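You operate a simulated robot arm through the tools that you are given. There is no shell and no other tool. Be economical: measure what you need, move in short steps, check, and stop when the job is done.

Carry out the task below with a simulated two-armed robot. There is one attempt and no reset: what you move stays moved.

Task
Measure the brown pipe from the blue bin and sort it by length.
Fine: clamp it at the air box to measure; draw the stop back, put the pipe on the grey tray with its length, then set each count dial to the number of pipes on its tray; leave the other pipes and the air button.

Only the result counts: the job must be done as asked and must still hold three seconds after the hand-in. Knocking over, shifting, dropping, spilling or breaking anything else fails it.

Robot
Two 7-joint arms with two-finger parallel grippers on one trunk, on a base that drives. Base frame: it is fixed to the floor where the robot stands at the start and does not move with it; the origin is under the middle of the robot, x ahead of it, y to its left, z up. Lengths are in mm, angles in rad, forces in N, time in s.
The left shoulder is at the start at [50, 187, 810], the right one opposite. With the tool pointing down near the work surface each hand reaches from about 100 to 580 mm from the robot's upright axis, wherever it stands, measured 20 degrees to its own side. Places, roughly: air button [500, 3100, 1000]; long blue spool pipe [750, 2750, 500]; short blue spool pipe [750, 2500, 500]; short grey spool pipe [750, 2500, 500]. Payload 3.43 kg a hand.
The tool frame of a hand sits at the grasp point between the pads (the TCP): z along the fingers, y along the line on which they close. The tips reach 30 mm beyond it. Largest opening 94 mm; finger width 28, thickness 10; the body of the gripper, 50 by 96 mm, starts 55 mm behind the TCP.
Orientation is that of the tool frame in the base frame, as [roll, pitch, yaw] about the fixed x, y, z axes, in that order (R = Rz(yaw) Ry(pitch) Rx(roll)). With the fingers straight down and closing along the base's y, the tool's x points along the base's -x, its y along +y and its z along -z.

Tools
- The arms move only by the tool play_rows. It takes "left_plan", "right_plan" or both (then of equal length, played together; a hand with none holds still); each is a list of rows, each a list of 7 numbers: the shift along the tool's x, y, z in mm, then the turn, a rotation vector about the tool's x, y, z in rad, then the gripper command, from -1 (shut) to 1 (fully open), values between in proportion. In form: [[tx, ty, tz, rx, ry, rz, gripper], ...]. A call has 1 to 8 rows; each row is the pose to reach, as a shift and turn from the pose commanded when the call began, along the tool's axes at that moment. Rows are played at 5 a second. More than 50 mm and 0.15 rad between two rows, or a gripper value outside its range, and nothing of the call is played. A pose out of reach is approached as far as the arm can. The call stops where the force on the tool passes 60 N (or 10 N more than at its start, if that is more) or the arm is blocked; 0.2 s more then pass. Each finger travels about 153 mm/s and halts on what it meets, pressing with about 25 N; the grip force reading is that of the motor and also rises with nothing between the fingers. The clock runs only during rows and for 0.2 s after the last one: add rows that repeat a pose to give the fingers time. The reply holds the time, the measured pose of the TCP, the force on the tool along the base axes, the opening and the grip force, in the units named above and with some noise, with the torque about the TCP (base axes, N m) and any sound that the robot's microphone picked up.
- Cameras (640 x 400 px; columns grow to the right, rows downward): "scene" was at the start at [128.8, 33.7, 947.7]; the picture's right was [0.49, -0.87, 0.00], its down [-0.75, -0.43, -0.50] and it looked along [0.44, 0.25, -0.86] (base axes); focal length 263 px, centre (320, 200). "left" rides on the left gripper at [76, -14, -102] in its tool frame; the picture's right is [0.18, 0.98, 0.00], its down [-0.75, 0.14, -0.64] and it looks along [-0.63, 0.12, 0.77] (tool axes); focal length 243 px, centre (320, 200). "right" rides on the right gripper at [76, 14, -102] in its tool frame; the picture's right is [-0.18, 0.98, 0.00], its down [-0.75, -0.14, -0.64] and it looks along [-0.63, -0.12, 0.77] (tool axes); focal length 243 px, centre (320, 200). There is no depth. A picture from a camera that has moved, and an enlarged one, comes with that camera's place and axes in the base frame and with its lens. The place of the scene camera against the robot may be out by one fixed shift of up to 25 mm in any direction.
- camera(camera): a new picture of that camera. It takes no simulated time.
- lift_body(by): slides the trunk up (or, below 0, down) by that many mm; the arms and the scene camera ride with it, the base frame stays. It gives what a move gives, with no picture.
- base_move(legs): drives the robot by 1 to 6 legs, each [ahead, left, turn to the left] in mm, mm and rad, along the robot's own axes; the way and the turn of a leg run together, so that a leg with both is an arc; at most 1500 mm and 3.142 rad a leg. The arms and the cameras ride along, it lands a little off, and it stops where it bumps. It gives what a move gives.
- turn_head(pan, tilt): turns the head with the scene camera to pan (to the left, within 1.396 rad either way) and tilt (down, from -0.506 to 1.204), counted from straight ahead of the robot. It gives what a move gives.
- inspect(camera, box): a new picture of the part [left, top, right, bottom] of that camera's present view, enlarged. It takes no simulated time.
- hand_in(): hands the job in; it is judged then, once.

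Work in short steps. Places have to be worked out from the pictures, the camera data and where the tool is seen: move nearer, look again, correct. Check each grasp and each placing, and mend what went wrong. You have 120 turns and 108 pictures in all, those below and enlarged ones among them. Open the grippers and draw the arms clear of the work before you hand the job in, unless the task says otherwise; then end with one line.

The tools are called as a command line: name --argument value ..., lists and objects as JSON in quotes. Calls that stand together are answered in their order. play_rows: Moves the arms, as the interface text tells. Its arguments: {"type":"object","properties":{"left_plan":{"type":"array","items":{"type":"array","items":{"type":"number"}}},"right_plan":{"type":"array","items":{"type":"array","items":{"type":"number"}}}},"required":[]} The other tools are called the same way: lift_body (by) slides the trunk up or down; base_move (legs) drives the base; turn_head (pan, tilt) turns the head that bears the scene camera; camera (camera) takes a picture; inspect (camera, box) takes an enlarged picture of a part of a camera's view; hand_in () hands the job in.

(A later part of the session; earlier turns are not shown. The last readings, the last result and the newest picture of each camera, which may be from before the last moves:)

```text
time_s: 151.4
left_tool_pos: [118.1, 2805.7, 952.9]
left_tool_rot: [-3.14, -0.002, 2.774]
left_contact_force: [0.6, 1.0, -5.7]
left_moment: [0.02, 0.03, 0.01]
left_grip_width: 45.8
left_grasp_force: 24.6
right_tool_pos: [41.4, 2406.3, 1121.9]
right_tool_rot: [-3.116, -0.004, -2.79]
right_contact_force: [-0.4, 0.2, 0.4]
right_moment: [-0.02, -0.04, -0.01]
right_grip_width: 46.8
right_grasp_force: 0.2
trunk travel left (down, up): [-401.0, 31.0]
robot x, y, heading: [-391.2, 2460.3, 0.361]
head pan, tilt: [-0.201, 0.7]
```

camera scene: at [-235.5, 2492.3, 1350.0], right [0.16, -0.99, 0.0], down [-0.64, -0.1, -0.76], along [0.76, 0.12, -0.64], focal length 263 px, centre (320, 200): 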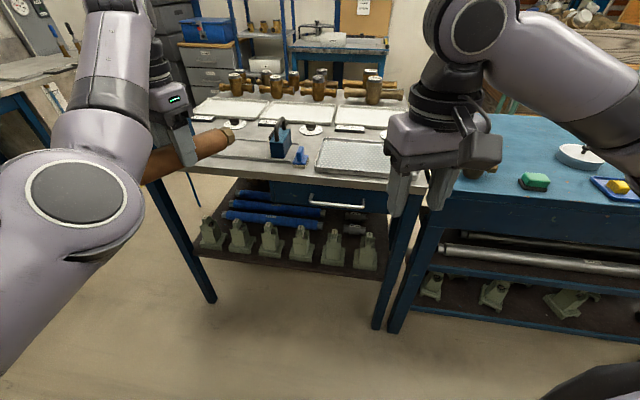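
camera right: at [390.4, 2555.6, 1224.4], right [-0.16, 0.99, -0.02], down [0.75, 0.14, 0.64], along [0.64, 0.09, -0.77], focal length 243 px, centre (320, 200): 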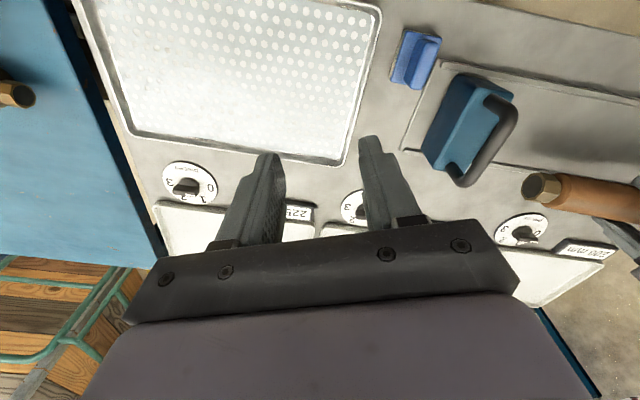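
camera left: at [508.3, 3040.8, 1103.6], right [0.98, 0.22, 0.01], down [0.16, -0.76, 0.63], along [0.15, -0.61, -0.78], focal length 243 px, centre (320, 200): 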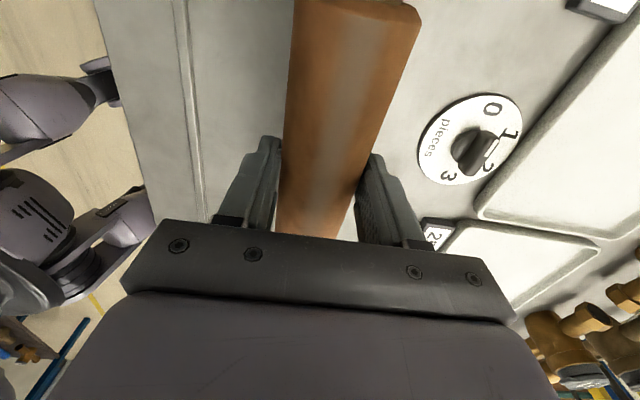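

Descended fine to z=953. Now pull the hand in toward r≈400.

play_rows --left_plan '[[20, -19, 0, 0, 0, 0, -1], [40, -38, 0, 0, 0, 0, -1], [60, -57, 0, 0, 0, 0, -1], [80, -76, 0, 0, 0, 0, -1], [100, -95, 0, 0, 0, 0, -1], [120, -114, 0, 0, 0, 0, -1], [140, -133, 0, 0, 0, 0, -1], [160, -152, 0, 0, 0, 0, -1]]'

camera --camera "scene"

```text
time_s: 152.8
left_tool_pos: [5.6, 2834.7, 885.9]
left_tool_rot: [3.049, -0.055, 2.861]
left_contact_force: [0.3, -0.1, -5.3]
left_moment: [-0.01, 0.03, 0.0]
left_grip_width: 45.6
left_grasp_force: 24.9
left hand out of reach, approached as far as the arm can: row 2, 3, 4, 5, 6, 7
right_tool_pos: [41.1, 2408.2, 1120.7]
right_tool_rot: [-3.118, -0.004, -2.79]
right_contact_force: [0.0, -0.1, -0.4]
right_moment: [-0.02, 0.0, -0.01]
right_grip_width: 46.8
right_grasp_force: 0.0
trunk travel left (down, up): [-401.0, 31.0]
robot x, y, heading: [-388.1, 2454.3, 0.357]
head pan, tilt: [-0.201, 0.7]
stopped in row 7 (left hand): the arm was blocked; the commanded pose is now the measured one
```

```text
48 pictures are left
camera scene: at [-235.5, 2492.5, 1350.0], right [0.16, -0.99, 0.0], down [-0.64, -0.1, -0.76], along [0.76, 0.12, -0.64], focal length 263 px, centre (320, 200)
```

scene: 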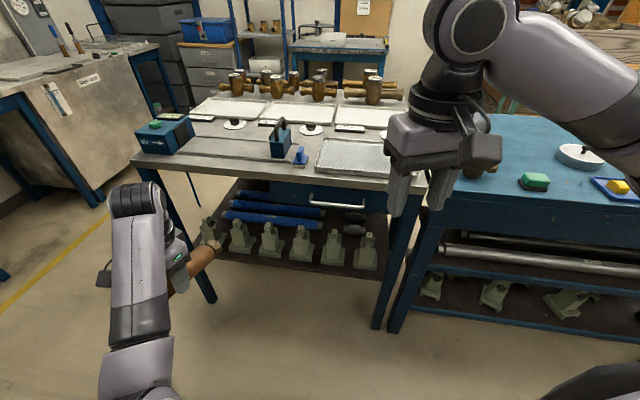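

Partly in. I level the tool, go lower, and then pull straight back in robot terms.

play_rows --left_plan '[[0, 0, 25, 0.04, 0.03, 0, -1], [0, 0, 50, 0.08, 0.055, 0, -1], [0, 0, 75, 0.092, 0.055, 0, -1], [0, 0, 100, 0.092, 0.055, 0, -1], [0, 0, 100, 0.092, 0.055, 0, -1]]'

play_rows --left_plan '[[15, -10, 0, 0, 0, 0, -1], [30, -20, 0, 0, 0, 0, -1], [45, -30, 0, 0, 0, 0, -1], [60, -40, 0, 0, 0, 0, -1]]'

```text
time_s: 154.1
left_tool_pos: [2.6, 2843.8, 786.6]
left_tool_rot: [-3.14, -0.107, 2.865]
left_contact_force: [-0.2, -0.3, -6.8]
left_moment: [-0.01, 0.01, -0.01]
left_grip_width: 45.6
left_grasp_force: 25.3
right_tool_pos: [41.7, 2407.1, 1121.5]
right_tool_rot: [-3.119, -0.003, -2.79]
right_contact_force: [0.1, -0.2, -0.6]
right_moment: [0.02, 0.03, 0.0]
right_grip_width: 47.0
right_grasp_force: 0.0
trunk travel left (down, up): [-401.0, 31.0]
robot x, y, heading: [-384.1, 2458.9, 0.363]
head pan, tilt: [-0.201, 0.7]
```

```text
time_s: 155.1
left_tool_pos: [-63.7, 2821.1, 793.5]
left_tool_rot: [-3.141, -0.106, 2.862]
left_contact_force: [0.3, -0.9, -5.9]
left_moment: [0.01, 0.0, 0.0]
left_grip_width: 46.0
left_grasp_force: 24.9
right_tool_pos: [40.6, 2407.4, 1121.3]
right_tool_rot: [-3.116, -0.003, -2.789]
right_contact_force: [0.8, 0.4, 0.3]
right_moment: [0.05, 0.01, 0.0]
right_grip_width: 46.9
right_grasp_force: 0.0
trunk travel left (down, up): [-401.0, 31.0]
robot x, y, heading: [-387.5, 2456.6, 0.357]
head pan, tilt: [-0.201, 0.7]
```

Folding works now. Continue inward, level the pitch, then raise back to z≈950.

play_rows --left_plan '[[5, -20, 0, 0, -0.05, 0, -1], [10, -40, 0, 0, -0.106, 0, -1], [15, -70, 0, 0, -0.106, 0, -1], [22, -100, 0, 0, -0.106, 0, -1], [22, -100, 0, 0, -0.106, 0, -1]]'

play_rows --left_plan '[[0, 0, -20, 0, 0, 0, -1], [0, 0, -40, 0, 0, 0, -1], [0, 0, -60, 0, 0, 0, -1], [0, 0, -80, 0, 0, 0, -1], [0, 0, -100, 0, 0, 0, -1], [0, 0, -125, 0, 0, 0, -1], [0, 0, -150, 0, 0, 0, -1], [0, 0, -170, 0, 0, 0, -1]]'

camera --camera "scene"

```text
time_s: 156.0
left_tool_pos: [-46.0, 2783.6, 858.4]
left_tool_rot: [3.019, 0.133, 2.87]
left_contact_force: [-0.3, -0.2, -5.8]
left_moment: [-0.02, 0.09, -0.02]
left_grip_width: 46.0
left_grasp_force: 24.8
right_tool_pos: [41.2, 2406.9, 1121.3]
right_tool_rot: [-3.118, -0.004, -2.79]
right_contact_force: [0.6, -0.6, 0.6]
right_moment: [-0.04, -0.02, 0.02]
right_grip_width: 47.0
right_grasp_force: 0.0
trunk travel left (down, up): [-401.0, 31.0]
robot x, y, heading: [-388.0, 2455.6, 0.363]
head pan, tilt: [-0.201, 0.7]
stopped in row 4 (left hand): the arm was blocked; the commanded pose is now the measured one
```

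```text
time_s: 156.6
left_tool_pos: [-82.4, 2861.4, 885.9]
left_tool_rot: [2.853, 0.01, 2.922]
left_contact_force: [1.1, -0.3, -5.9]
left_moment: [-0.03, 0.06, 0.02]
left_grip_width: 45.9
left_grasp_force: 25.1
left hand out of reach, approached as far as the arm can: row 3
right_tool_pos: [41.3, 2406.4, 1121.7]
right_tool_rot: [-3.116, -0.003, -2.791]
right_contact_force: [0.4, -0.4, -0.5]
right_moment: [0.02, 0.0, 0.01]
right_grip_width: 47.3
right_grasp_force: 0.0
trunk travel left (down, up): [-401.0, 31.0]
robot x, y, heading: [-383.7, 2456.6, 0.365]
head pan, tilt: [-0.201, 0.7]
stopped in row 3 (left hand): the arm was blocked; the commanded pose is now the measured one
```

```text
47 pictures are left
camera scene: at [-235.1, 2492.1, 1349.9], right [0.16, -0.99, 0.0], down [-0.64, -0.1, -0.76], along [0.75, 0.12, -0.64], focal length 263 px, centre (320, 200)
```

scene: 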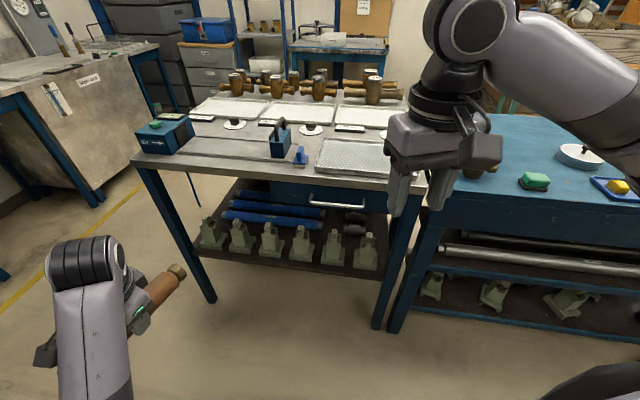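

The wrist fold is limiting because the elbow hangs under the hand. I go low, level, and swing the hand to the right across the front so the elbow swivels outward as at the start.

play_rows --left_plan '[[0, 0, 20, 0.06, 0, 0, -1], [0, 0, 40, 0.12, 0, 0, -1], [0, 0, 60, 0.18, 0, 0, -1], [0, 0, 80, 0.24, 0, 0, -1], [0, 0, 100, 0.289, 0, 0, -1], [0, 0, 110, 0.289, 0, 0, -1]]'

play_rows --left_plan '[[0, 0, 0, 0, 0, -0.1, -1], [0, 0, 0, 0, 0, -0.2, -1], [0, 0, 0, 0, 0, -0.3, -1], [0, 0, 0, 0, 0, -0.4, -1], [0, 0, 0, 0, 0, -0.5, -1], [0, 0, 0, 0, 0, -0.55, -1]]'

```text
time_s: 158.0
left_tool_pos: [-73.8, 2891.8, 782.1]
left_tool_rot: [3.14, 0.012, 2.921]
left_contact_force: [0.2, 0.1, -6.6]
left_moment: [-0.04, 0.06, 0.01]
left_grip_width: 45.9
left_grasp_force: 25.3
right_tool_pos: [41.1, 2408.2, 1122.0]
right_tool_rot: [-3.117, -0.003, -2.79]
right_contact_force: [-0.7, 0.1, 0.2]
right_moment: [0.02, -0.01, 0.02]
right_grip_width: 47.0
right_grasp_force: 0.0
trunk travel left (down, up): [-401.0, 31.0]
robot x, y, heading: [-384.1, 2455.0, 0.363]
head pan, tilt: [-0.201, 0.7]
```

```text
time_s: 159.4
left_tool_pos: [-73.9, 2893.7, 781.1]
left_tool_rot: [-3.14, 0.013, -2.81]
left_contact_force: [0.3, -0.1, -5.7]
left_moment: [-0.02, 0.04, 0.02]
left_grip_width: 45.5
left_grasp_force: 25.8
right_tool_pos: [41.5, 2407.8, 1122.8]
right_tool_rot: [-3.118, -0.005, -2.792]
right_contact_force: [0.2, 0.0, 0.1]
right_moment: [0.01, -0.01, -0.01]
right_grip_width: 47.2
right_grasp_force: 0.0
trunk travel left (down, up): [-401.0, 31.0]
robot x, y, heading: [-386.4, 2453.5, 0.36]
head pan, tilt: [-0.201, 0.7]
```

Level and robot-aligned. Now swing 220 mm to the right at this height.

play_rows --left_plan '[[0, -30, 0, 0, 0, 0, -1], [0, -60, 0, 0, 0, 0, -1], [0, -90, 0, 0, 0, 0, -1], [0, -120, 0, 0, 0, 0, -1], [0, -150, 0, 0, 0, 0, -1], [0, -180, 0, 0, 0, 0, -1], [0, -210, 0, 0, 0, 0, -1], [0, -230, 0, 0, 0, 0, -1]]'

play_rows --left_plan '[[20, 0, 0, 0, 0, 0, -1], [40, 0, 0, 0, 0, 0, -1], [60, 0, 0, 0, 0, 0, -1], [80, 0, 0, 0, 0, 0, -1], [100, 0, 0, 0, 0, 0, -1]]'

camera --camera "scene"

```text
time_s: 161.0
left_tool_pos: [-22.0, 2786.4, 775.9]
left_tool_rot: [2.992, 0.038, -2.76]
left_contact_force: [0.5, -0.7, -6.0]
left_moment: [-0.05, 0.05, -0.03]
left_grip_width: 46.0
left_grasp_force: 25.4
right_tool_pos: [40.8, 2407.3, 1120.3]
right_tool_rot: [-3.116, -0.002, -2.79]
right_contact_force: [-0.1, 0.3, 0.4]
right_moment: [0.0, -0.03, 0.03]
right_grip_width: 46.9
right_grasp_force: 0.1
trunk travel left (down, up): [-401.0, 31.0]
robot x, y, heading: [-385.4, 2459.2, 0.365]
head pan, tilt: [-0.201, 0.7]
stopped in row 8 (left hand): the arm was blocked; the commanded pose is now the measured one
```

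```text
time_s: 162.0
left_tool_pos: [-32.1, 2797.6, 834.8]
left_tool_rot: [2.965, 0.211, -2.747]
left_contact_force: [0.1, 0.5, -5.9]
left_moment: [-0.06, 0.06, -0.02]
left_grip_width: 45.8
left_grasp_force: 24.6
right_tool_pos: [42.3, 2406.2, 1121.5]
right_tool_rot: [-3.118, -0.003, -2.79]
right_contact_force: [0.4, 0.4, -0.3]
right_moment: [0.03, -0.02, -0.02]
right_grip_width: 47.1
right_grasp_force: 0.0
trunk travel left (down, up): [-401.0, 31.0]
robot x, y, heading: [-388.3, 2456.4, 0.361]
head pan, tilt: [-0.201, 0.7]
stopped in row 4 (left hand): the arm was blocked; the commanded pose is now the measured one
```

```text
46 pictures are left
camera scene: at [-235.1, 2492.6, 1349.9], right [0.16, -0.99, 0.0], down [-0.64, -0.1, -0.76], along [0.75, 0.12, -0.64], focal length 263 px, centre (320, 200)
```

scene: 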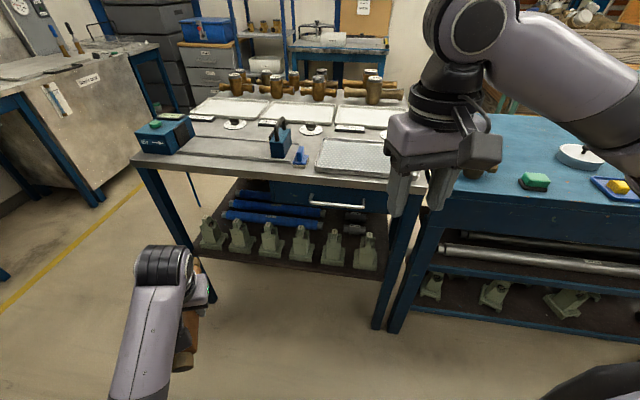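

I look down-left at the arm itself to see what blocks it.

turn_head --pan 0.5 --tilt 1.15

camera --camera "scene"

```text
time_s: 163.0
left_tool_pos: [-31.7, 2797.4, 835.3]
left_tool_rot: [2.965, 0.212, -2.748]
left_contact_force: [0.9, 0.8, -6.0]
left_moment: [-0.06, 0.12, 0.01]
left_grip_width: 46.2
left_grasp_force: 24.4
right_tool_pos: [41.6, 2407.7, 1121.0]
right_tool_rot: [-3.117, -0.003, -2.792]
right_contact_force: [-0.4, -0.5, -0.5]
right_moment: [0.03, 0.01, -0.01]
right_grip_width: 46.9
right_grasp_force: 0.0
trunk travel left (down, up): [-401.0, 31.0]
robot x, y, heading: [-384.2, 2459.1, 0.363]
head pan, tilt: [0.499, 1.15]
```

```text
45 pictures are left
camera scene: at [-280.1, 2524.1, 1316.9], right [0.76, -0.65, 0.0], down [-0.6, -0.69, -0.41], along [0.27, 0.31, -0.91], focal length 263 px, centre (320, 200)
```

scene: 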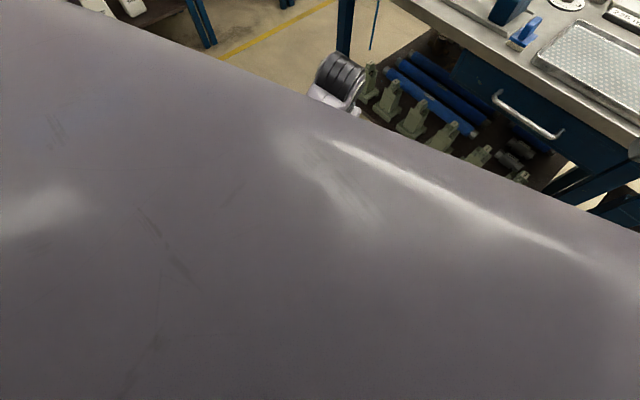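

The elbow sits against the trunk; refolding isn't needed though—stretched (r≈600) the hand moved fine, so I'll just choose base positions to suit. Level and extend the hand again, then raise.

play_rows --left_plan '[[-20, 0, 0, 0.06, 0.07, 0, -1], [-40, 0, 0, 0.12, 0.14, 0, -1], [-60, 0, 0, 0.176, 0.21, 0, -1], [-80, 0, 0, 0.176, 0.21, 0, -1], [-100, 0, 0, 0.176, 0.21, 0, -1]]'

play_rows --left_plan '[[-10, 0, -20, 0, 0, 0, -1], [-20, 0, -45, 0, 0, 0, -1], [-30, 0, -70, 0, 0, 0, -1], [-30, 0, -95, 0, 0, 0, -1], [-30, 0, -120, 0, 0, 0, -1], [-30, 0, -145, 0, 0, 0, -1], [-30, 0, -170, 0, 0, 0, -1], [-30, 0, -190, 0, 0, 0, -1]]'

turn_head --pan -0.2 --tilt 0.7

camera --camera "left"

```text
time_s: 164.2
left_tool_pos: [60.1, 2833.9, 856.1]
left_tool_rot: [-3.137, 0.002, -2.731]
left_contact_force: [-0.6, -0.1, -5.5]
left_moment: [-0.05, 0.03, -0.02]
left_grip_width: 45.7
left_grasp_force: 24.4
right_tool_pos: [42.3, 2406.8, 1121.7]
right_tool_rot: [-3.117, -0.001, -2.79]
right_contact_force: [-0.2, -0.2, 0.0]
right_moment: [-0.01, 0.02, -0.02]
right_grip_width: 47.0
right_grasp_force: 0.0
trunk travel left (down, up): [-401.0, 31.0]
robot x, y, heading: [-384.4, 2457.9, 0.357]
head pan, tilt: [0.499, 1.15]
```

```text
time_s: 166.0
left_tool_pos: [85.1, 2859.4, 1040.7]
left_tool_rot: [3.137, -0.005, -2.711]
left_contact_force: [-0.2, 0.8, -7.2]
left_moment: [0.01, 0.06, 0.07]
left_grip_width: 45.8
left_grasp_force: 25.8
left hand out of reach, approached as far as the arm can: row 8
right_tool_pos: [40.8, 2407.3, 1121.4]
right_tool_rot: [-3.117, -0.004, -2.791]
right_contact_force: [0.3, -0.8, 0.3]
right_moment: [0.05, -0.03, 0.05]
right_grip_width: 47.1
right_grasp_force: 0.0
trunk travel left (down, up): [-401.0, 31.0]
robot x, y, heading: [-388.5, 2454.6, 0.358]
head pan, tilt: [0.499, 1.15]
```

```text
time_s: 167.1
left_tool_pos: [85.9, 2860.1, 1043.4]
left_tool_rot: [3.14, 0.004, -2.711]
left_contact_force: [0.4, -1.3, -6.7]
left_moment: [0.0, 0.1, 0.0]
left_grip_width: 45.3
left_grasp_force: 25.0
right_tool_pos: [41.4, 2407.3, 1121.1]
right_tool_rot: [-3.117, -0.004, -2.791]
right_contact_force: [0.4, 1.0, 0.3]
right_moment: [-0.02, -0.03, -0.02]
right_grip_width: 47.0
right_grasp_force: 0.1
trunk travel left (down, up): [-401.0, 31.0]
robot x, y, heading: [-389.5, 2458.0, 0.362]
head pan, tilt: [-0.201, 0.7]
```

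```text
44 pictures are left
camera left: at [22.4, 2814.4, 1148.0], right [-0.58, 0.82, 0.0], down [0.62, 0.44, 0.65], along [0.53, 0.37, -0.76], focal length 243 px, centre (320, 200)
```

left: 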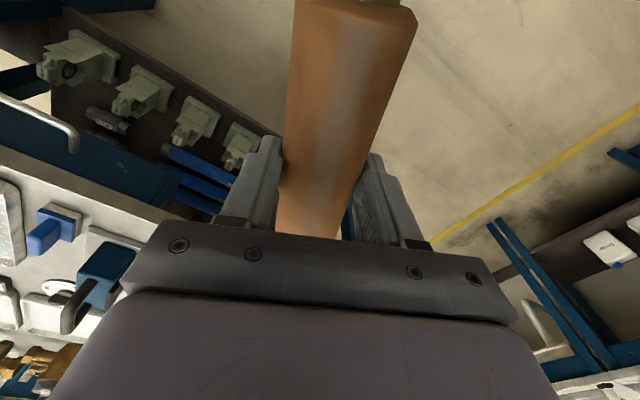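

Rotate to yaw -1.57 out here in the open (8 small steps).

play_rows --left_plan '[[0, 0, 0, 0, 0, -0.14, -1], [0, 0, 0, 0, 0, -0.28, -1], [0, 0, 0, 0, 0, -0.42, -1], [0, 0, 0, 0, 0, -0.56, -1], [0, 0, 0, 0, 0, -0.7, -1], [0, 0, 0, 0, 0, -0.84, -1], [0, 0, 0, 0, 0, -0.98, -1], [0, 0, 0, 0, 0, -1.12, -1]]'

camera --camera "scene"

```text
time_s: 168.9
left_tool_pos: [87.6, 2858.8, 1044.4]
left_tool_rot: [-3.139, 0.004, -1.59]
left_contact_force: [0.0, 0.3, -6.7]
left_moment: [-0.08, 0.03, 0.03]
left_grip_width: 45.8
left_grasp_force: 25.2
right_tool_pos: [41.6, 2407.0, 1121.0]
right_tool_rot: [-3.118, -0.005, -2.791]
right_contact_force: [-0.6, -0.5, 0.6]
right_moment: [-0.02, 0.02, 0.02]
right_grip_width: 46.9
right_grasp_force: 0.1
trunk travel left (down, up): [-401.0, 31.0]
robot x, y, heading: [-388.0, 2454.2, 0.363]
head pan, tilt: [-0.201, 0.7]
```

```text
43 pictures are left
camera scene: at [-235.1, 2492.5, 1349.9], right [0.16, -0.99, 0.0], down [-0.64, -0.1, -0.76], along [0.75, 0.12, -0.64], focal length 263 px, centre (320, 200)
```

scene: 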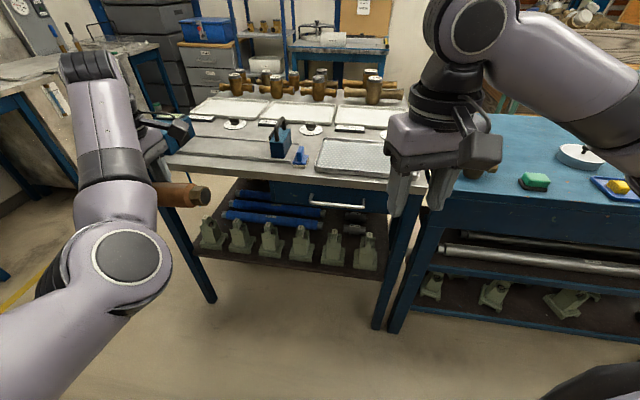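

Pose is exact here. Drive so the hand comes to about (485, 2920) above the trough.

base_move --legs '[[0, -79, 0], [393, 0, 0]]'

camera --camera "right"

camera --camera "scene"

camera --camera "left"

```text
time_s: 172.3
left_tool_pos: [482.1, 2923.3, 1044.1]
left_tool_rot: [-3.141, 0.001, -1.594]
left_contact_force: [0.8, 0.3, -6.6]
left_moment: [-0.07, -0.05, 0.0]
left_grip_width: 45.9
left_grasp_force: 25.2
right_tool_pos: [435.0, 2470.3, 1121.5]
right_tool_rot: [-3.117, -0.004, -2.792]
right_contact_force: [1.2, -0.3, -0.6]
right_moment: [-0.01, 0.02, 0.0]
right_grip_width: 47.3
right_grasp_force: 0.0
trunk travel left (down, up): [-401.0, 31.0]
robot x, y, heading: [7.2, 2524.9, 0.36]
head pan, tilt: [-0.201, 0.7]
```

```text
42 pictures are left
camera right: at [360.1, 2462.0, 1224.2], right [-0.17, 0.99, -0.02], down [0.75, 0.14, 0.64], along [0.64, 0.09, -0.77], focal length 243 px, centre (320, 200)
```

right: 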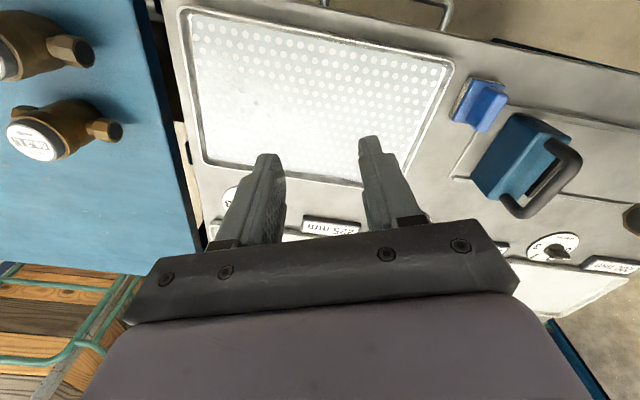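

```text
41 pictures are left
camera scene: at [159.9, 2556.7, 1349.8], right [0.16, -0.99, 0.0], down [-0.64, -0.1, -0.76], along [0.75, 0.12, -0.64], focal length 263 px, centre (320, 200)
```

scene: 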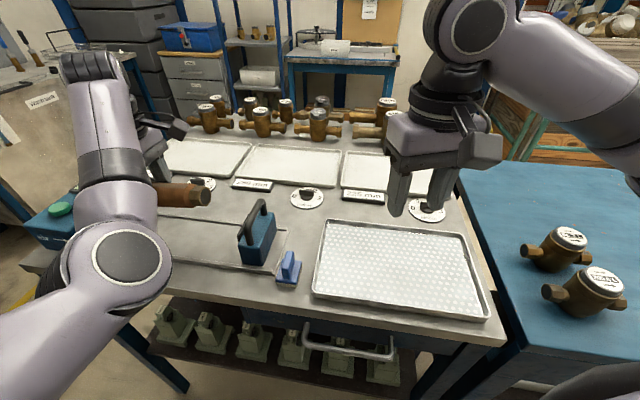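

```text
40 pictures are left
camera left: at [493.8, 2846.0, 1148.2], right [-0.99, -0.16, 0.0], down [-0.13, 0.76, 0.64], along [-0.1, 0.63, -0.77], focal length 243 px, centre (320, 200)
```

left: 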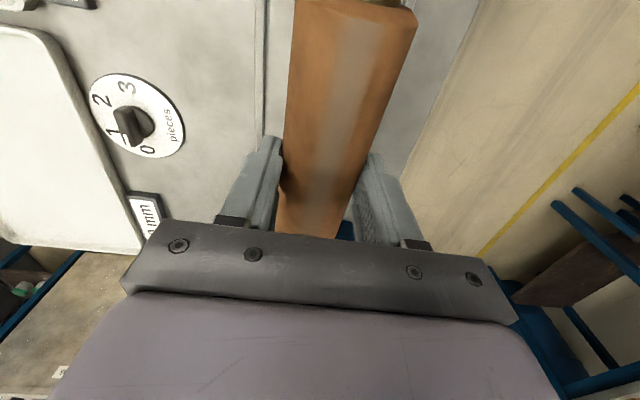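

Well placed at (482, 2923). Descend 70 mm carefully.

play_rows --left_plan '[[0, 0, 12, 0, 0, -0.02, -1], [0, 0, 24, 0, 0, -0.02, -1], [0, 0, 36, 0, 0, -0.02, -1], [0, 0, 48, 0, 0, -0.02, -1], [0, 0, 60, 0, 0, -0.02, -1], [0, 0, 70, 0, 0, -0.02, -1], [0, 0, 70, 0, 0, -0.02, -1]]'

camera --camera "scene"

camera --camera "right"

```text
time_s: 173.9
left_tool_pos: [479.6, 2926.8, 973.3]
left_tool_rot: [3.141, 0.006, -1.566]
left_contact_force: [0.4, 0.1, -5.7]
left_moment: [-0.05, 0.01, -0.01]
left_grip_width: 46.1
left_grasp_force: 25.0
right_tool_pos: [436.0, 2471.0, 1121.0]
right_tool_rot: [-3.119, -0.003, -2.791]
right_contact_force: [0.6, 0.0, -0.4]
right_moment: [-0.02, 0.0, -0.03]
right_grip_width: 47.1
right_grasp_force: 0.1
trunk travel left (down, up): [-401.0, 31.0]
robot x, y, heading: [7.2, 2525.6, 0.36]
head pan, tilt: [-0.201, 0.7]
```

```text
39 pictures are left
camera scene: at [159.4, 2556.5, 1349.9], right [0.16, -0.99, 0.0], down [-0.64, -0.1, -0.76], along [0.75, 0.12, -0.64], focal length 263 px, centre (320, 200)
```

scene: 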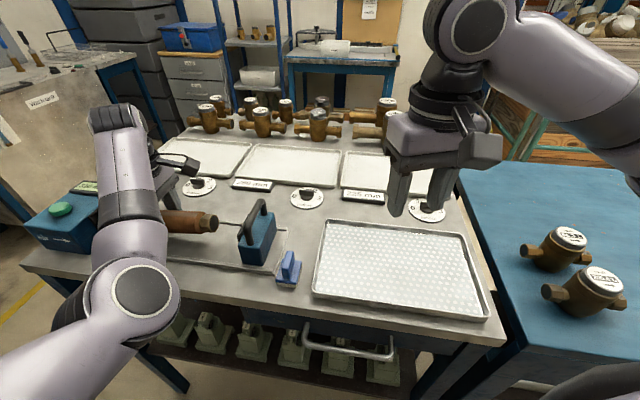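

```text
38 pictures are left
camera right: at [359.7, 2461.8, 1224.4], right [-0.16, 0.99, -0.02], down [0.75, 0.14, 0.64], along [0.64, 0.09, -0.77], focal length 243 px, centre (320, 200)
```

right: 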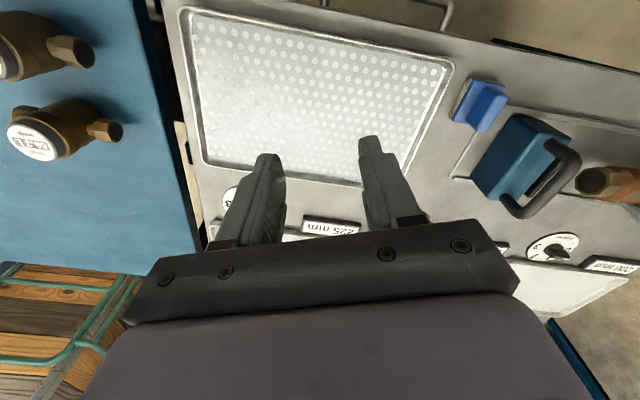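

Clear so far. Descend in 4 mm rows until the force shows contact.

play_rows --left_plan '[[0, 0, 4, 0, 0, 0, -1], [0, 0, 8, 0, 0, 0, -1], [0, 0, 12, 0, 0, 0, -1], [0, 0, 16, 0, 0, 0, -1]]'

play_rows --left_plan '[[0, 0, 3, 0, 0, 0, -1], [0, 0, 5, 0, 0, 0, -1], [0, 0, 7, 0, 0, 0, -1]]'

```text
time_s: 174.9
left_tool_pos: [482.2, 2921.4, 957.9]
left_tool_rot: [-3.14, 0.002, -1.574]
left_contact_force: [-1.0, 0.0, -5.2]
left_moment: [-0.03, 0.0, 0.02]
left_grip_width: 45.8
left_grasp_force: 24.7
right_tool_pos: [435.9, 2471.6, 1121.3]
right_tool_rot: [-3.115, -0.003, -2.79]
right_contact_force: [-0.1, -0.5, -0.2]
right_moment: [0.0, 0.01, 0.02]
right_grip_width: 47.2
right_grasp_force: 0.1
trunk travel left (down, up): [-401.0, 31.0]
robot x, y, heading: [8.3, 2518.7, 0.358]
head pan, tilt: [-0.201, 0.7]
```

```text
time_s: 175.7
left_tool_pos: [482.7, 2920.2, 952.2]
left_tool_rot: [-3.136, 0.002, -1.574]
left_contact_force: [1.0, -3.0, 3.3]
left_moment: [0.74, 0.05, -0.08]
left_grip_width: 45.8
left_grasp_force: 25.5
right_tool_pos: [435.4, 2469.9, 1120.5]
right_tool_rot: [-3.119, -0.001, -2.79]
right_contact_force: [-0.5, -0.3, -0.4]
right_moment: [-0.01, 0.01, -0.01]
right_grip_width: 46.8
right_grasp_force: 0.0
trunk travel left (down, up): [-401.0, 31.0]
robot x, y, heading: [7.7, 2523.3, 0.361]
head pan, tilt: [-0.201, 0.7]
```

Contact on the +y end first (moment 0.74). Tilt slightly to lower the other end and go down 2 mm more.

play_rows --left_plan '[[0, 0, 0, 0, -0.02, 0, -1], [0, 0, 1, 0, -0.04, 0, -1], [0, 0, 2, 0, -0.05, 0, -1]]'

```text
time_s: 176.5
left_tool_pos: [481.5, 2922.2, 948.8]
left_tool_rot: [3.142, 0.05, -1.572]
left_contact_force: [0.6, -0.2, -5.7]
left_moment: [-0.06, -0.01, 0.05]
left_grip_width: 45.8
left_grasp_force: 24.9
right_tool_pos: [436.5, 2471.4, 1121.4]
right_tool_rot: [-3.117, -0.005, -2.791]
right_contact_force: [-0.4, 0.0, -0.5]
right_moment: [-0.01, 0.03, -0.02]
right_grip_width: 46.9
right_grasp_force: 0.0
trunk travel left (down, up): [-401.0, 31.0]
robot x, y, heading: [9.8, 2521.5, 0.358]
head pan, tilt: [-0.201, 0.7]
```

Contact freed by the tilt; continue down 2 mm at a time.

play_rows --left_plan '[[0, 0, 2, 0, 0, 0, -1], [0, 0, 4, 0, 0, 0, -1]]'

play_rows --left_plan '[[0, 0, 1, 0, 0, 0, -1], [0, 0, 2, 0, 0, 0, -1]]'

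```text
time_s: 177.1
left_tool_pos: [482.0, 2921.7, 948.8]
left_tool_rot: [-3.136, 0.054, -1.574]
left_contact_force: [-1.3, -1.6, 1.5]
left_moment: [0.48, 0.09, 0.1]
left_grip_width: 45.8
left_grasp_force: 25.2
right_tool_pos: [435.9, 2471.1, 1120.8]
right_tool_rot: [-3.119, -0.001, -2.791]
right_contact_force: [-0.3, 0.3, -0.4]
right_moment: [0.0, 0.0, 0.02]
right_grip_width: 47.2
right_grasp_force: 0.1
trunk travel left (down, up): [-401.0, 31.0]
robot x, y, heading: [9.0, 2519.9, 0.358]
head pan, tilt: [-0.201, 0.7]
```

```text
time_s: 177.7
left_tool_pos: [481.3, 2922.0, 947.1]
left_tool_rot: [-3.133, 0.055, -1.572]
left_contact_force: [0.9, -0.6, 16.6]
left_moment: [-0.43, 0.2, -0.09]
left_grip_width: 45.9
left_grasp_force: 24.6
right_tool_pos: [434.7, 2470.0, 1122.0]
right_tool_rot: [-3.12, -0.001, -2.79]
right_contact_force: [-0.4, 0.2, 0.0]
right_moment: [0.0, -0.02, -0.04]
right_grip_width: 47.0
right_grasp_force: 0.1
trunk travel left (down, up): [-401.0, 31.0]
robot x, y, heading: [9.3, 2518.1, 0.361]
head pan, tilt: [-0.201, 0.7]
```

Both ends rest on the trough. Open to ~68 mm and rise straight up.

play_rows --left_plan '[[0, 0, -1, 0, 0, 0, 0.1], [0, 0, -1, 0, 0, 0, 0.45], [0, 0, -1, 0, 0, 0, 0.45], [0, 0, -15, 0, 0.02, 0, 0.45], [0, 0, -40, 0, 0.05, 0, 0.45], [0, 0, -70, 0, 0.05, 0, 0.45], [0, 0, -95, 0, 0.05, 0, 0.45]]'

camera --camera "left"

camera --camera "scene"

```text
time_s: 179.3
left_tool_pos: [477.0, 2924.3, 1037.0]
left_tool_rot: [3.14, 0.008, -1.563]
left_contact_force: [0.0, 0.0, -0.1]
left_moment: [-0.02, 0.02, 0.0]
left_grip_width: 68.0
left_grasp_force: 0.1
right_tool_pos: [435.6, 2470.6, 1121.3]
right_tool_rot: [-3.116, -0.005, -2.79]
right_contact_force: [0.1, -0.7, 0.0]
right_moment: [0.0, -0.01, 0.0]
right_grip_width: 46.9
right_grasp_force: 0.1
trunk travel left (down, up): [-401.0, 31.0]
robot x, y, heading: [7.3, 2521.2, 0.359]
head pan, tilt: [-0.201, 0.7]
```

```text
37 pictures are left
camera left: at [492.8, 2847.9, 1140.9], right [-0.98, -0.19, 0.0], down [-0.15, 0.75, 0.65], along [-0.13, 0.63, -0.76], focal length 243 px, centre (320, 200)
```

left: 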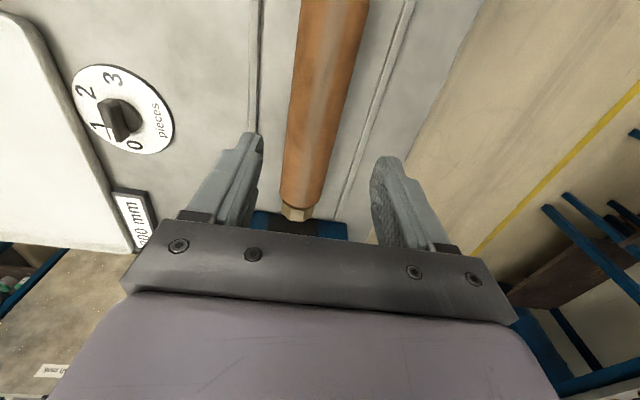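

```text
36 pictures are left
camera scene: at [158.8, 2556.4, 1350.0], right [0.16, -0.99, 0.0], down [-0.64, -0.1, -0.77], along [0.76, 0.12, -0.64], focal length 263 px, centre (320, 200)
```

scene: 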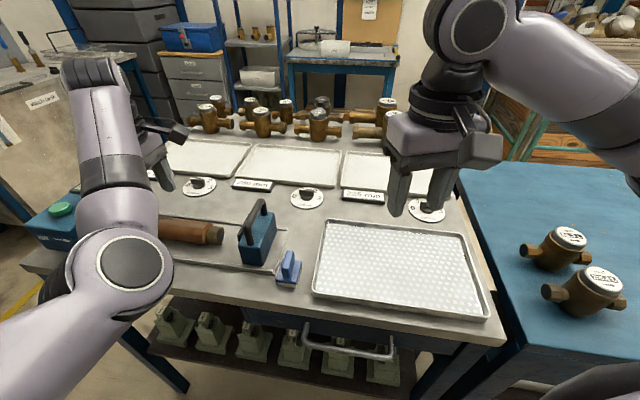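

The pipe rests in the trough, end near the pad. I raise the left hand 85 mm and shift the robot 120 mm along +y so the right hand reaches the stop comfortably.

play_rows --left_plan '[[0, 0, -20, 0, 0, 0, 0.45], [0, 0, -40, 0, 0, 0, 0.45], [0, 0, -65, 0, 0, 0, 0.45], [0, 0, -85, 0, 0, 0, 0.45]]' --right_plan '[[0, 0, 0, 0, 0, 0.1, 0.3], [0, 0, 0, 0, 0, 0.2, 0.3], [0, 0, 0, 0, 0, 0.3, 0.3], [0, 0, 0, 0, 0, 0.35, 0.3]]'

base_move --legs '[[42, 112, 0]]'

play_rows --right_plan '[[0, 0, -15, 0, 0, 0, 0.3], [0, 40, -15, 0, 0, 0, 0.3], [0, 80, -15, 0, 0, 0, 0.3], [0, 80, -15, 0, 0, 0, 0.3]]'

camera --camera "right"

```text
time_s: 180.3
left_tool_pos: [485.0, 2925.3, 1123.0]
left_tool_rot: [-3.139, 0.002, -1.564]
left_contact_force: [-0.8, -0.9, 0.3]
left_moment: [-0.01, 0.01, -0.01]
left_grip_width: 68.1
left_grasp_force: 0.1
left hand out of reach, approached as far as the arm can: row 2, 3, 4
right_tool_pos: [435.6, 2470.8, 1121.5]
right_tool_rot: [-3.121, 0.005, -3.141]
right_contact_force: [0.2, -0.3, 0.6]
right_moment: [-0.01, 0.01, 0.02]
right_grip_width: 60.9
right_grasp_force: 0.1
trunk travel left (down, up): [-401.0, 31.0]
robot x, y, heading: [7.4, 2521.6, 0.36]
head pan, tilt: [-0.201, 0.7]
```

```text
time_s: 182.0
left_tool_pos: [485.4, 3044.5, 1123.6]
left_tool_rot: [-3.138, 0.002, -1.566]
left_contact_force: [-0.2, -0.1, 0.2]
left_moment: [-0.01, 0.01, -0.01]
left_grip_width: 68.2
left_grasp_force: 0.2
right_tool_pos: [435.5, 2588.6, 1120.4]
right_tool_rot: [-3.117, 0.005, -3.14]
right_contact_force: [-0.5, -0.8, 0.2]
right_moment: [-0.02, 0.01, 0.02]
right_grip_width: 60.9
right_grasp_force: 0.0
trunk travel left (down, up): [-401.0, 31.0]
robot x, y, heading: [7.7, 2638.6, 0.357]
head pan, tilt: [-0.201, 0.7]
```

```text
time_s: 183.0
left_tool_pos: [483.8, 3043.9, 1125.0]
left_tool_rot: [-3.139, 0.002, -1.564]
left_contact_force: [-0.7, -0.5, -0.7]
left_moment: [0.0, -0.02, 0.02]
left_grip_width: 68.3
left_grasp_force: 0.1
right_tool_pos: [435.0, 2668.5, 1133.9]
right_tool_rot: [-3.12, 0.005, -3.14]
right_contact_force: [0.2, 0.3, -0.3]
right_moment: [0.02, 0.01, 0.01]
right_grip_width: 61.1
right_grasp_force: 0.0
trunk travel left (down, up): [-401.0, 31.0]
robot x, y, heading: [10.2, 2639.5, 0.362]
head pan, tilt: [-0.201, 0.7]
```

```text
35 pictures are left
camera right: at [359.1, 2686.3, 1236.7], right [0.18, 0.98, -0.02], down [0.75, -0.13, 0.65], along [0.64, -0.14, -0.76], focal length 243 px, centre (320, 200)
```

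right: 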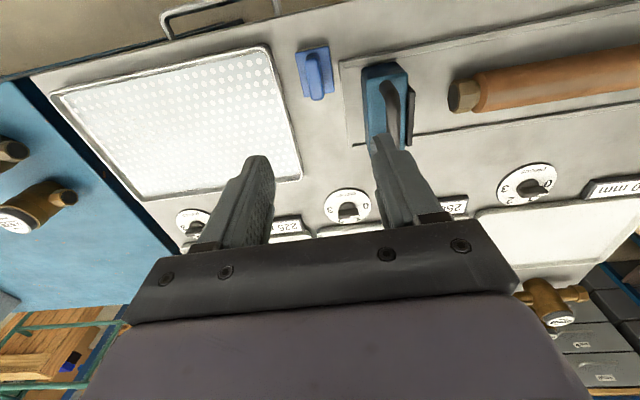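

Handle bar centre ≈(462, 2726, 1024). Move above it with ~61 mm opening and descend.

play_rows --right_plan '[[-14, 28, 0, 0, 0, 0, 0.3], [-27, 57, 0, 0, 0, 0, 0.3], [-27, 57, 0, 0, 0, 0, 0.3], [-27, 57, 30, 0, 0, 0, 0.3], [-27, 57, 60, 0, 0, 0, 0.3]]'

camera --camera "right"

```text
time_s: 184.2
left_tool_pos: [485.7, 3042.7, 1125.4]
left_tool_rot: [-3.138, 0.001, -1.564]
left_contact_force: [0.2, 0.0, 0.2]
left_moment: [0.02, 0.0, -0.02]
left_grip_width: 68.5
left_grasp_force: 0.0
right_tool_pos: [462.8, 2724.9, 1073.3]
right_tool_rot: [-3.119, 0.005, -3.141]
right_contact_force: [-0.2, 0.4, -0.2]
right_moment: [0.0, -0.01, 0.03]
right_grip_width: 61.2
right_grasp_force: 0.1
trunk travel left (down, up): [-401.0, 31.0]
robot x, y, heading: [4.5, 2637.9, 0.361]
head pan, tilt: [-0.201, 0.7]
```

```text
34 pictures are left
camera right: at [386.5, 2742.2, 1175.5], right [0.18, 0.98, -0.02], down [0.75, -0.13, 0.65], along [0.64, -0.14, -0.76], focal length 243 px, centre (320, 200)
```

right: 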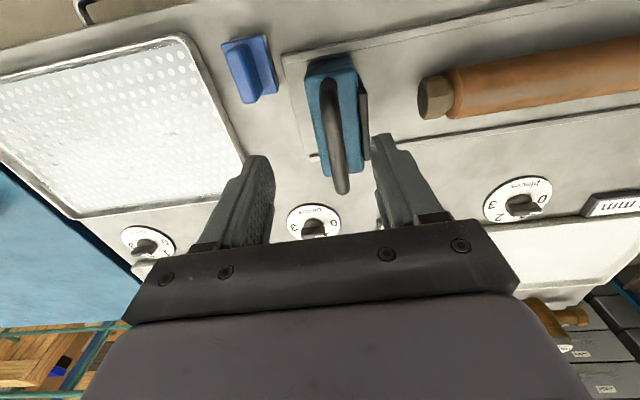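

Handle is between the fingers. Shift +7 mm y, descend 48 mm and close.

play_rows --right_plan '[[0, 7, 15, 0, 0, 0, 0.3], [0, 7, 32, 0, 0, 0, 0.3], [0, 7, 48, 0, 0, 0, 0.3], [0, 7, 48, 0, 0, 0, 0], [0, 7, 48, 0, 0, 0, -0.5], [0, 7, 48, 0, 0, 0, -0.8], [0, 7, 48, 0, 0, 0, -0.8]]'

camera --camera "right"

```text
time_s: 185.8
left_tool_pos: [484.9, 3046.5, 1123.5]
left_tool_rot: [-3.139, 0.0, -1.562]
left_contact_force: [0.1, -0.4, -0.4]
left_moment: [-0.03, -0.02, 0.02]
left_grip_width: 68.2
left_grasp_force: 0.1
right_tool_pos: [462.7, 2733.6, 1026.1]
right_tool_rot: [-3.121, 0.006, -3.139]
right_contact_force: [0.5, 13.2, -3.1]
right_moment: [0.49, -0.35, -0.46]
right_grip_width: 13.8
right_grasp_force: 45.3
trunk travel left (down, up): [-401.0, 31.0]
robot x, y, heading: [5.0, 2636.1, 0.367]
head pan, tilt: [-0.201, 0.7]
```

```text
33 pictures are left
camera right: at [386.4, 2750.6, 1127.6], right [0.18, 0.98, -0.02], down [0.75, -0.13, 0.65], along [0.64, -0.13, -0.76], focal length 243 px, centre (320, 200)
```

right: 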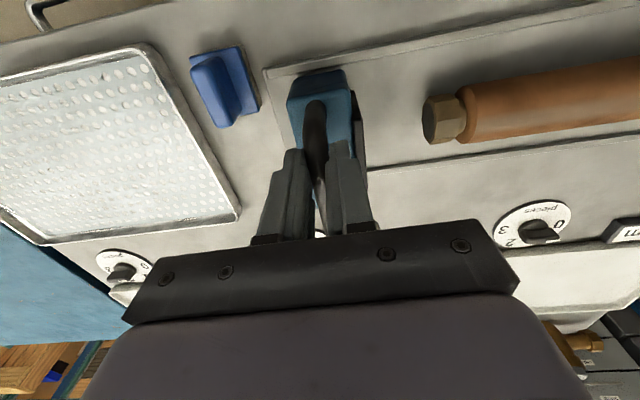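

Handle gripped (13.8 mm). Slide the stop +y 50 mm in steps.

play_rows --right_plan '[[0, 8, 0, 0, 0, 0, -0.8], [0, 16, 0, 0, 0, 0, -0.8], [0, 24, 0, 0, 0, 0, -0.8], [0, 32, 0, 0, 0, 0, -0.8], [0, 40, 0, 0, 0, 0, -0.8], [0, 48, 0, 0, 0, 0, -0.8]]'

camera --camera "right"

```text
time_s: 187.2
left_tool_pos: [484.5, 3043.6, 1124.5]
left_tool_rot: [-3.14, 0.003, -1.565]
left_contact_force: [0.1, 0.1, 1.1]
left_moment: [0.02, -0.02, 0.03]
left_grip_width: 68.0
left_grasp_force: 0.0
right_tool_pos: [463.4, 2779.7, 1024.8]
right_tool_rot: [-3.12, 0.006, -3.14]
right_contact_force: [0.0, -2.6, 7.1]
right_moment: [-0.17, 1.02, -0.38]
right_grip_width: 13.9
right_grasp_force: 45.2
trunk travel left (down, up): [-401.0, 31.0]
robot x, y, heading: [8.2, 2639.6, 0.361]
head pan, tilt: [-0.201, 0.7]
```

```text
32 pictures are left
camera right: at [386.4, 2796.5, 1127.6], right [0.18, 0.98, -0.02], down [0.75, -0.13, 0.65], along [0.64, -0.13, -0.76], focal length 243 px, centre (320, 200)
```

right: 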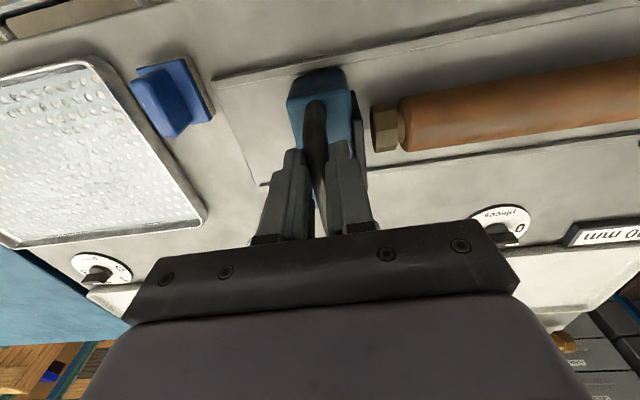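

The stop slides well and nears the pipe. Continue in 4 mm steps until it presses.

play_rows --right_plan '[[0, 5, 0, 0, 0, 0, -0.8], [0, 10, 0, 0, 0, 0, -0.8], [0, 15, 0, 0, 0, 0, -0.8], [0, 20, 0, 0, 0, 0, -0.8], [0, 25, 0, 0, 0, 0, -0.8], [0, 30, 0, 0, 0, 0, -0.8]]'

camera --camera "left"

camera --camera "right"

```text
time_s: 188.6
left_tool_pos: [484.4, 3041.8, 1125.4]
left_tool_rot: [-3.137, 0.003, -1.565]
left_contact_force: [-0.4, 0.2, 0.6]
left_moment: [-0.01, 0.03, 0.04]
left_grip_width: 68.2
left_grasp_force: 0.0
right_tool_pos: [462.9, 2807.5, 1025.3]
right_tool_rot: [-3.123, 0.008, -3.141]
right_contact_force: [5.7, -4.8, 21.1]
right_moment: [-0.14, 1.09, -0.19]
right_grip_width: 13.8
right_grasp_force: 45.4
trunk travel left (down, up): [-401.0, 31.0]
robot x, y, heading: [9.6, 2635.2, 0.359]
head pan, tilt: [-0.201, 0.7]
```

```text
31 pictures are left
camera left: at [498.2, 2966.5, 1229.2], right [-0.98, -0.19, 0.0], down [-0.15, 0.75, 0.64], along [-0.12, 0.63, -0.77], focal length 243 px, centre (320, 200)
```

left: 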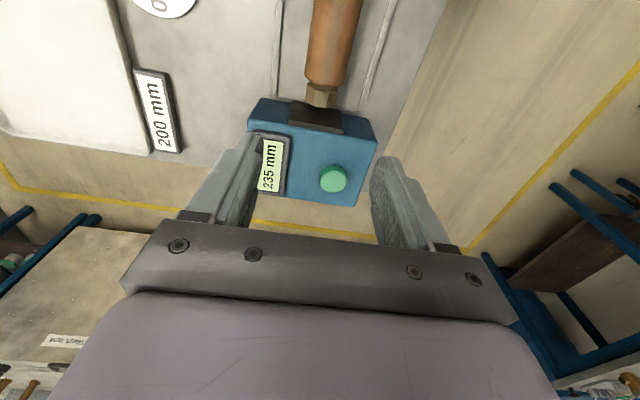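

```text
30 pictures are left
camera right: at [386.0, 2825.4, 1127.4], right [0.18, 0.98, -0.02], down [0.75, -0.13, 0.65], along [0.64, -0.13, -0.76], focal length 243 px, centre (320, 200)
```

right: 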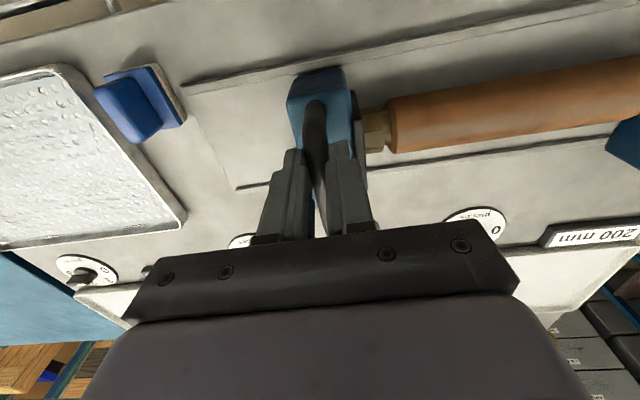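

Display reads 235 mm with a little gap left at both ends. Continue in 2 mm steps (easing height by 1 mm).

play_rows --right_plan '[[0, 2, -1, 0, 0, 0, -0.8], [0, 4, -1, 0, 0, 0, -0.8], [0, 6, -1, 0, 0, 0, -0.8], [0, 8, -1, 0, 0, 0, -0.8], [0, 9, -1, 0, 0, 0, -0.8]]'

inspect --camera "left" --box '[220, 40, 400, 220]'

```text
time_s: 189.8
left_tool_pos: [483.6, 3043.0, 1124.7]
left_tool_rot: [-3.137, 0.004, -1.565]
left_contact_force: [0.3, 0.3, -0.8]
left_moment: [0.0, -0.03, 0.0]
left_grip_width: 68.2
left_grasp_force: 0.0
right_tool_pos: [463.0, 2816.6, 1024.2]
right_tool_rot: [-3.121, 0.008, -3.142]
right_contact_force: [6.5, -6.5, 18.0]
right_moment: [-0.2, -0.82, -0.12]
right_grip_width: 13.9
right_grasp_force: 45.1
trunk travel left (down, up): [-401.0, 31.0]
robot x, y, heading: [6.3, 2636.3, 0.363]
head pan, tilt: [-0.201, 0.7]
```

```text
2.22 times, centred on (310, 130) of left
camera zoom: at [498.2, 2966.3, 1229.1], right [-0.98, -0.19, 0.0], down [-0.15, 0.75, 0.64], along [-0.12, 0.63, -0.77], focal length 539 px, centre (342, 356)
```

zoom: 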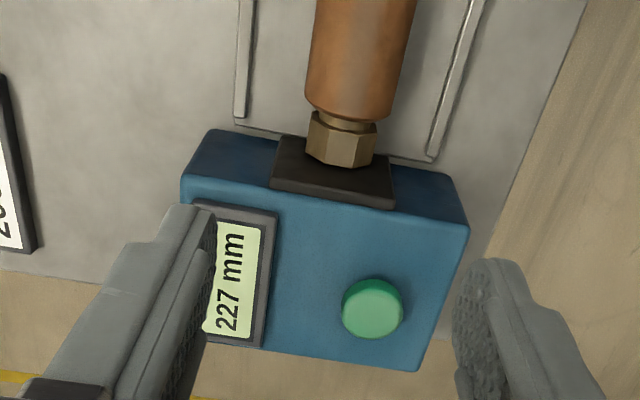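

Now 227 mm — approaching. Press on in 1 mm steps until the force rises.

play_rows --right_plan '[[0, 1, 0, 0, 0, 0, -0.8], [0, 2, 0, 0, 0, 0, -0.8], [0, 3, 0, 0, 0, 0, -0.8], [0, 4, 0, 0, 0, 0, -0.8], [0, 5, 0, 0, 0, 0, -0.8], [0, 5, 0, 0, 0, 0, -0.8]]'

inspect --camera "left" --box '[220, 40, 400, 220]'

inspect --camera "right" --box '[250, 40, 450, 200]'

```text
time_s: 191.2
left_tool_pos: [484.1, 3040.1, 1125.7]
left_tool_rot: [-3.138, 0.006, -1.564]
left_contact_force: [0.2, -0.2, -0.7]
left_moment: [-0.01, 0.0, 0.0]
left_grip_width: 68.2
left_grasp_force: 0.0
right_tool_pos: [461.5, 2818.1, 1025.3]
right_tool_rot: [-3.113, 0.005, 3.141]
right_contact_force: [6.2, -25.6, 17.0]
right_moment: [-0.48, -0.91, 0.12]
right_grip_width: 13.7
right_grasp_force: 44.7
trunk travel left (down, up): [-401.0, 31.0]
robot x, y, heading: [7.6, 2636.1, 0.362]
head pan, tilt: [-0.201, 0.7]
```

```text
2.22 times, centred on (310, 130) of left
camera zoom: at [498.3, 2964.0, 1229.8], right [-0.98, -0.19, -0.01], down [-0.15, 0.75, 0.65], along [-0.12, 0.63, -0.76], focal length 539 px, centre (342, 356)
```

zoom: 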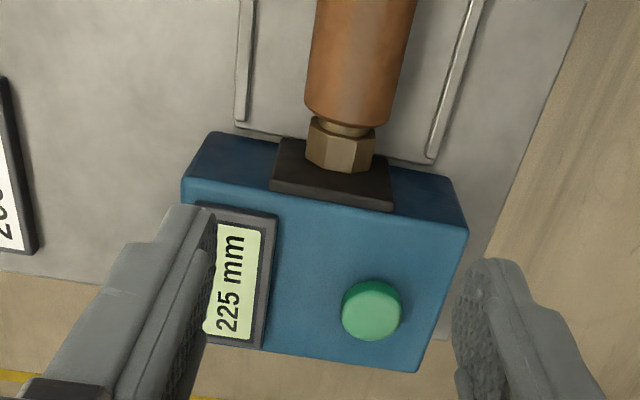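

```text
2.50 times, centred on (350, 120) of right
camera zoom: at [386.4, 2836.7, 1127.4], right [0.18, 0.98, -0.03], down [0.75, -0.12, 0.65], along [0.64, -0.14, -0.76], focal length 606 px, centre (245, 400)
```

zoom: 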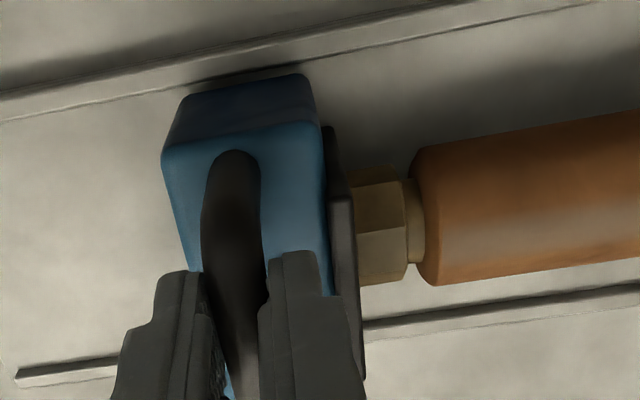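

Clamped: 225 mm, 25 N on the stop. Hold briefly, then draw the stop back to where it was.

play_rows --right_plan '[[0, 2, 0, 0, 0, 0, -0.8], [0, 2, 0, 0, 0, 0, -0.8], [0, 2, 0, 0, 0, 0, -0.8], [0, 2, 0, 0, 0, 0, -0.8], [0, 2, 0, 0, 0, 0, -0.8]]'

play_rows --right_plan '[[0, -8, 0, 0, 0, 0, -0.8], [0, -18, 0, 0, 0, 0, -0.8], [0, -30, 0, 0, 0, 0, -0.8], [0, -42, 0, 0, 0, 0, -0.8], [0, -54, 0, 0, 0, 0, -0.8], [0, -66, 0, 0, 0, 0, -0.8], [0, -78, 0, 0, 0, 0, -0.8], [0, -88, 0, 0, 0, 0, -0.8]]'

camera --camera "left"

```text
time_s: 192.4
left_tool_pos: [484.1, 3039.5, 1126.0]
left_tool_rot: [-3.139, 0.006, -1.563]
left_contact_force: [0.7, -0.5, 0.0]
left_moment: [-0.03, -0.01, -0.01]
left_grip_width: 68.0
left_grasp_force: 0.1
right_tool_pos: [462.0, 2817.8, 1024.7]
right_tool_rot: [-3.111, 0.003, -3.141]
right_contact_force: [-0.6, -34.7, 11.2]
right_moment: [-0.67, -1.16, 0.27]
right_grip_width: 14.0
right_grasp_force: 45.2
trunk travel left (down, up): [-401.0, 31.0]
robot x, y, heading: [5.4, 2638.5, 0.361]
head pan, tilt: [-0.201, 0.7]
```

```text
time_s: 194.2
left_tool_pos: [484.1, 3043.0, 1123.8]
left_tool_rot: [-3.137, 0.001, -1.565]
left_contact_force: [-0.4, -0.6, 0.2]
left_moment: [-0.01, -0.01, -0.02]
left_grip_width: 68.0
left_grasp_force: 0.1
right_tool_pos: [462.6, 2736.5, 1024.9]
right_tool_rot: [-3.114, 0.004, -3.139]
right_contact_force: [-3.8, 0.5, -3.8]
right_moment: [0.15, -1.0, -0.36]
right_grip_width: 13.6
right_grasp_force: 45.1
trunk travel left (down, up): [-401.0, 31.0]
robot x, y, heading: [3.1, 2640.4, 0.367]
head pan, tilt: [-0.201, 0.7]
```

```text
26 pictures are left
camera left: at [498.7, 2967.4, 1228.3], right [-0.98, -0.19, 0.0], down [-0.15, 0.75, 0.64], along [-0.12, 0.63, -0.77], focal length 243 px, centre (320, 200)
```

left: 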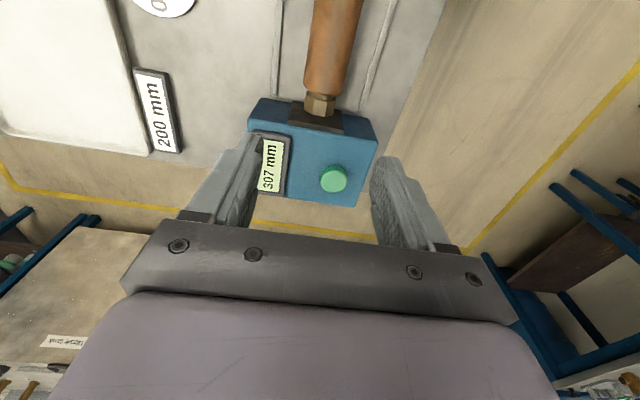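

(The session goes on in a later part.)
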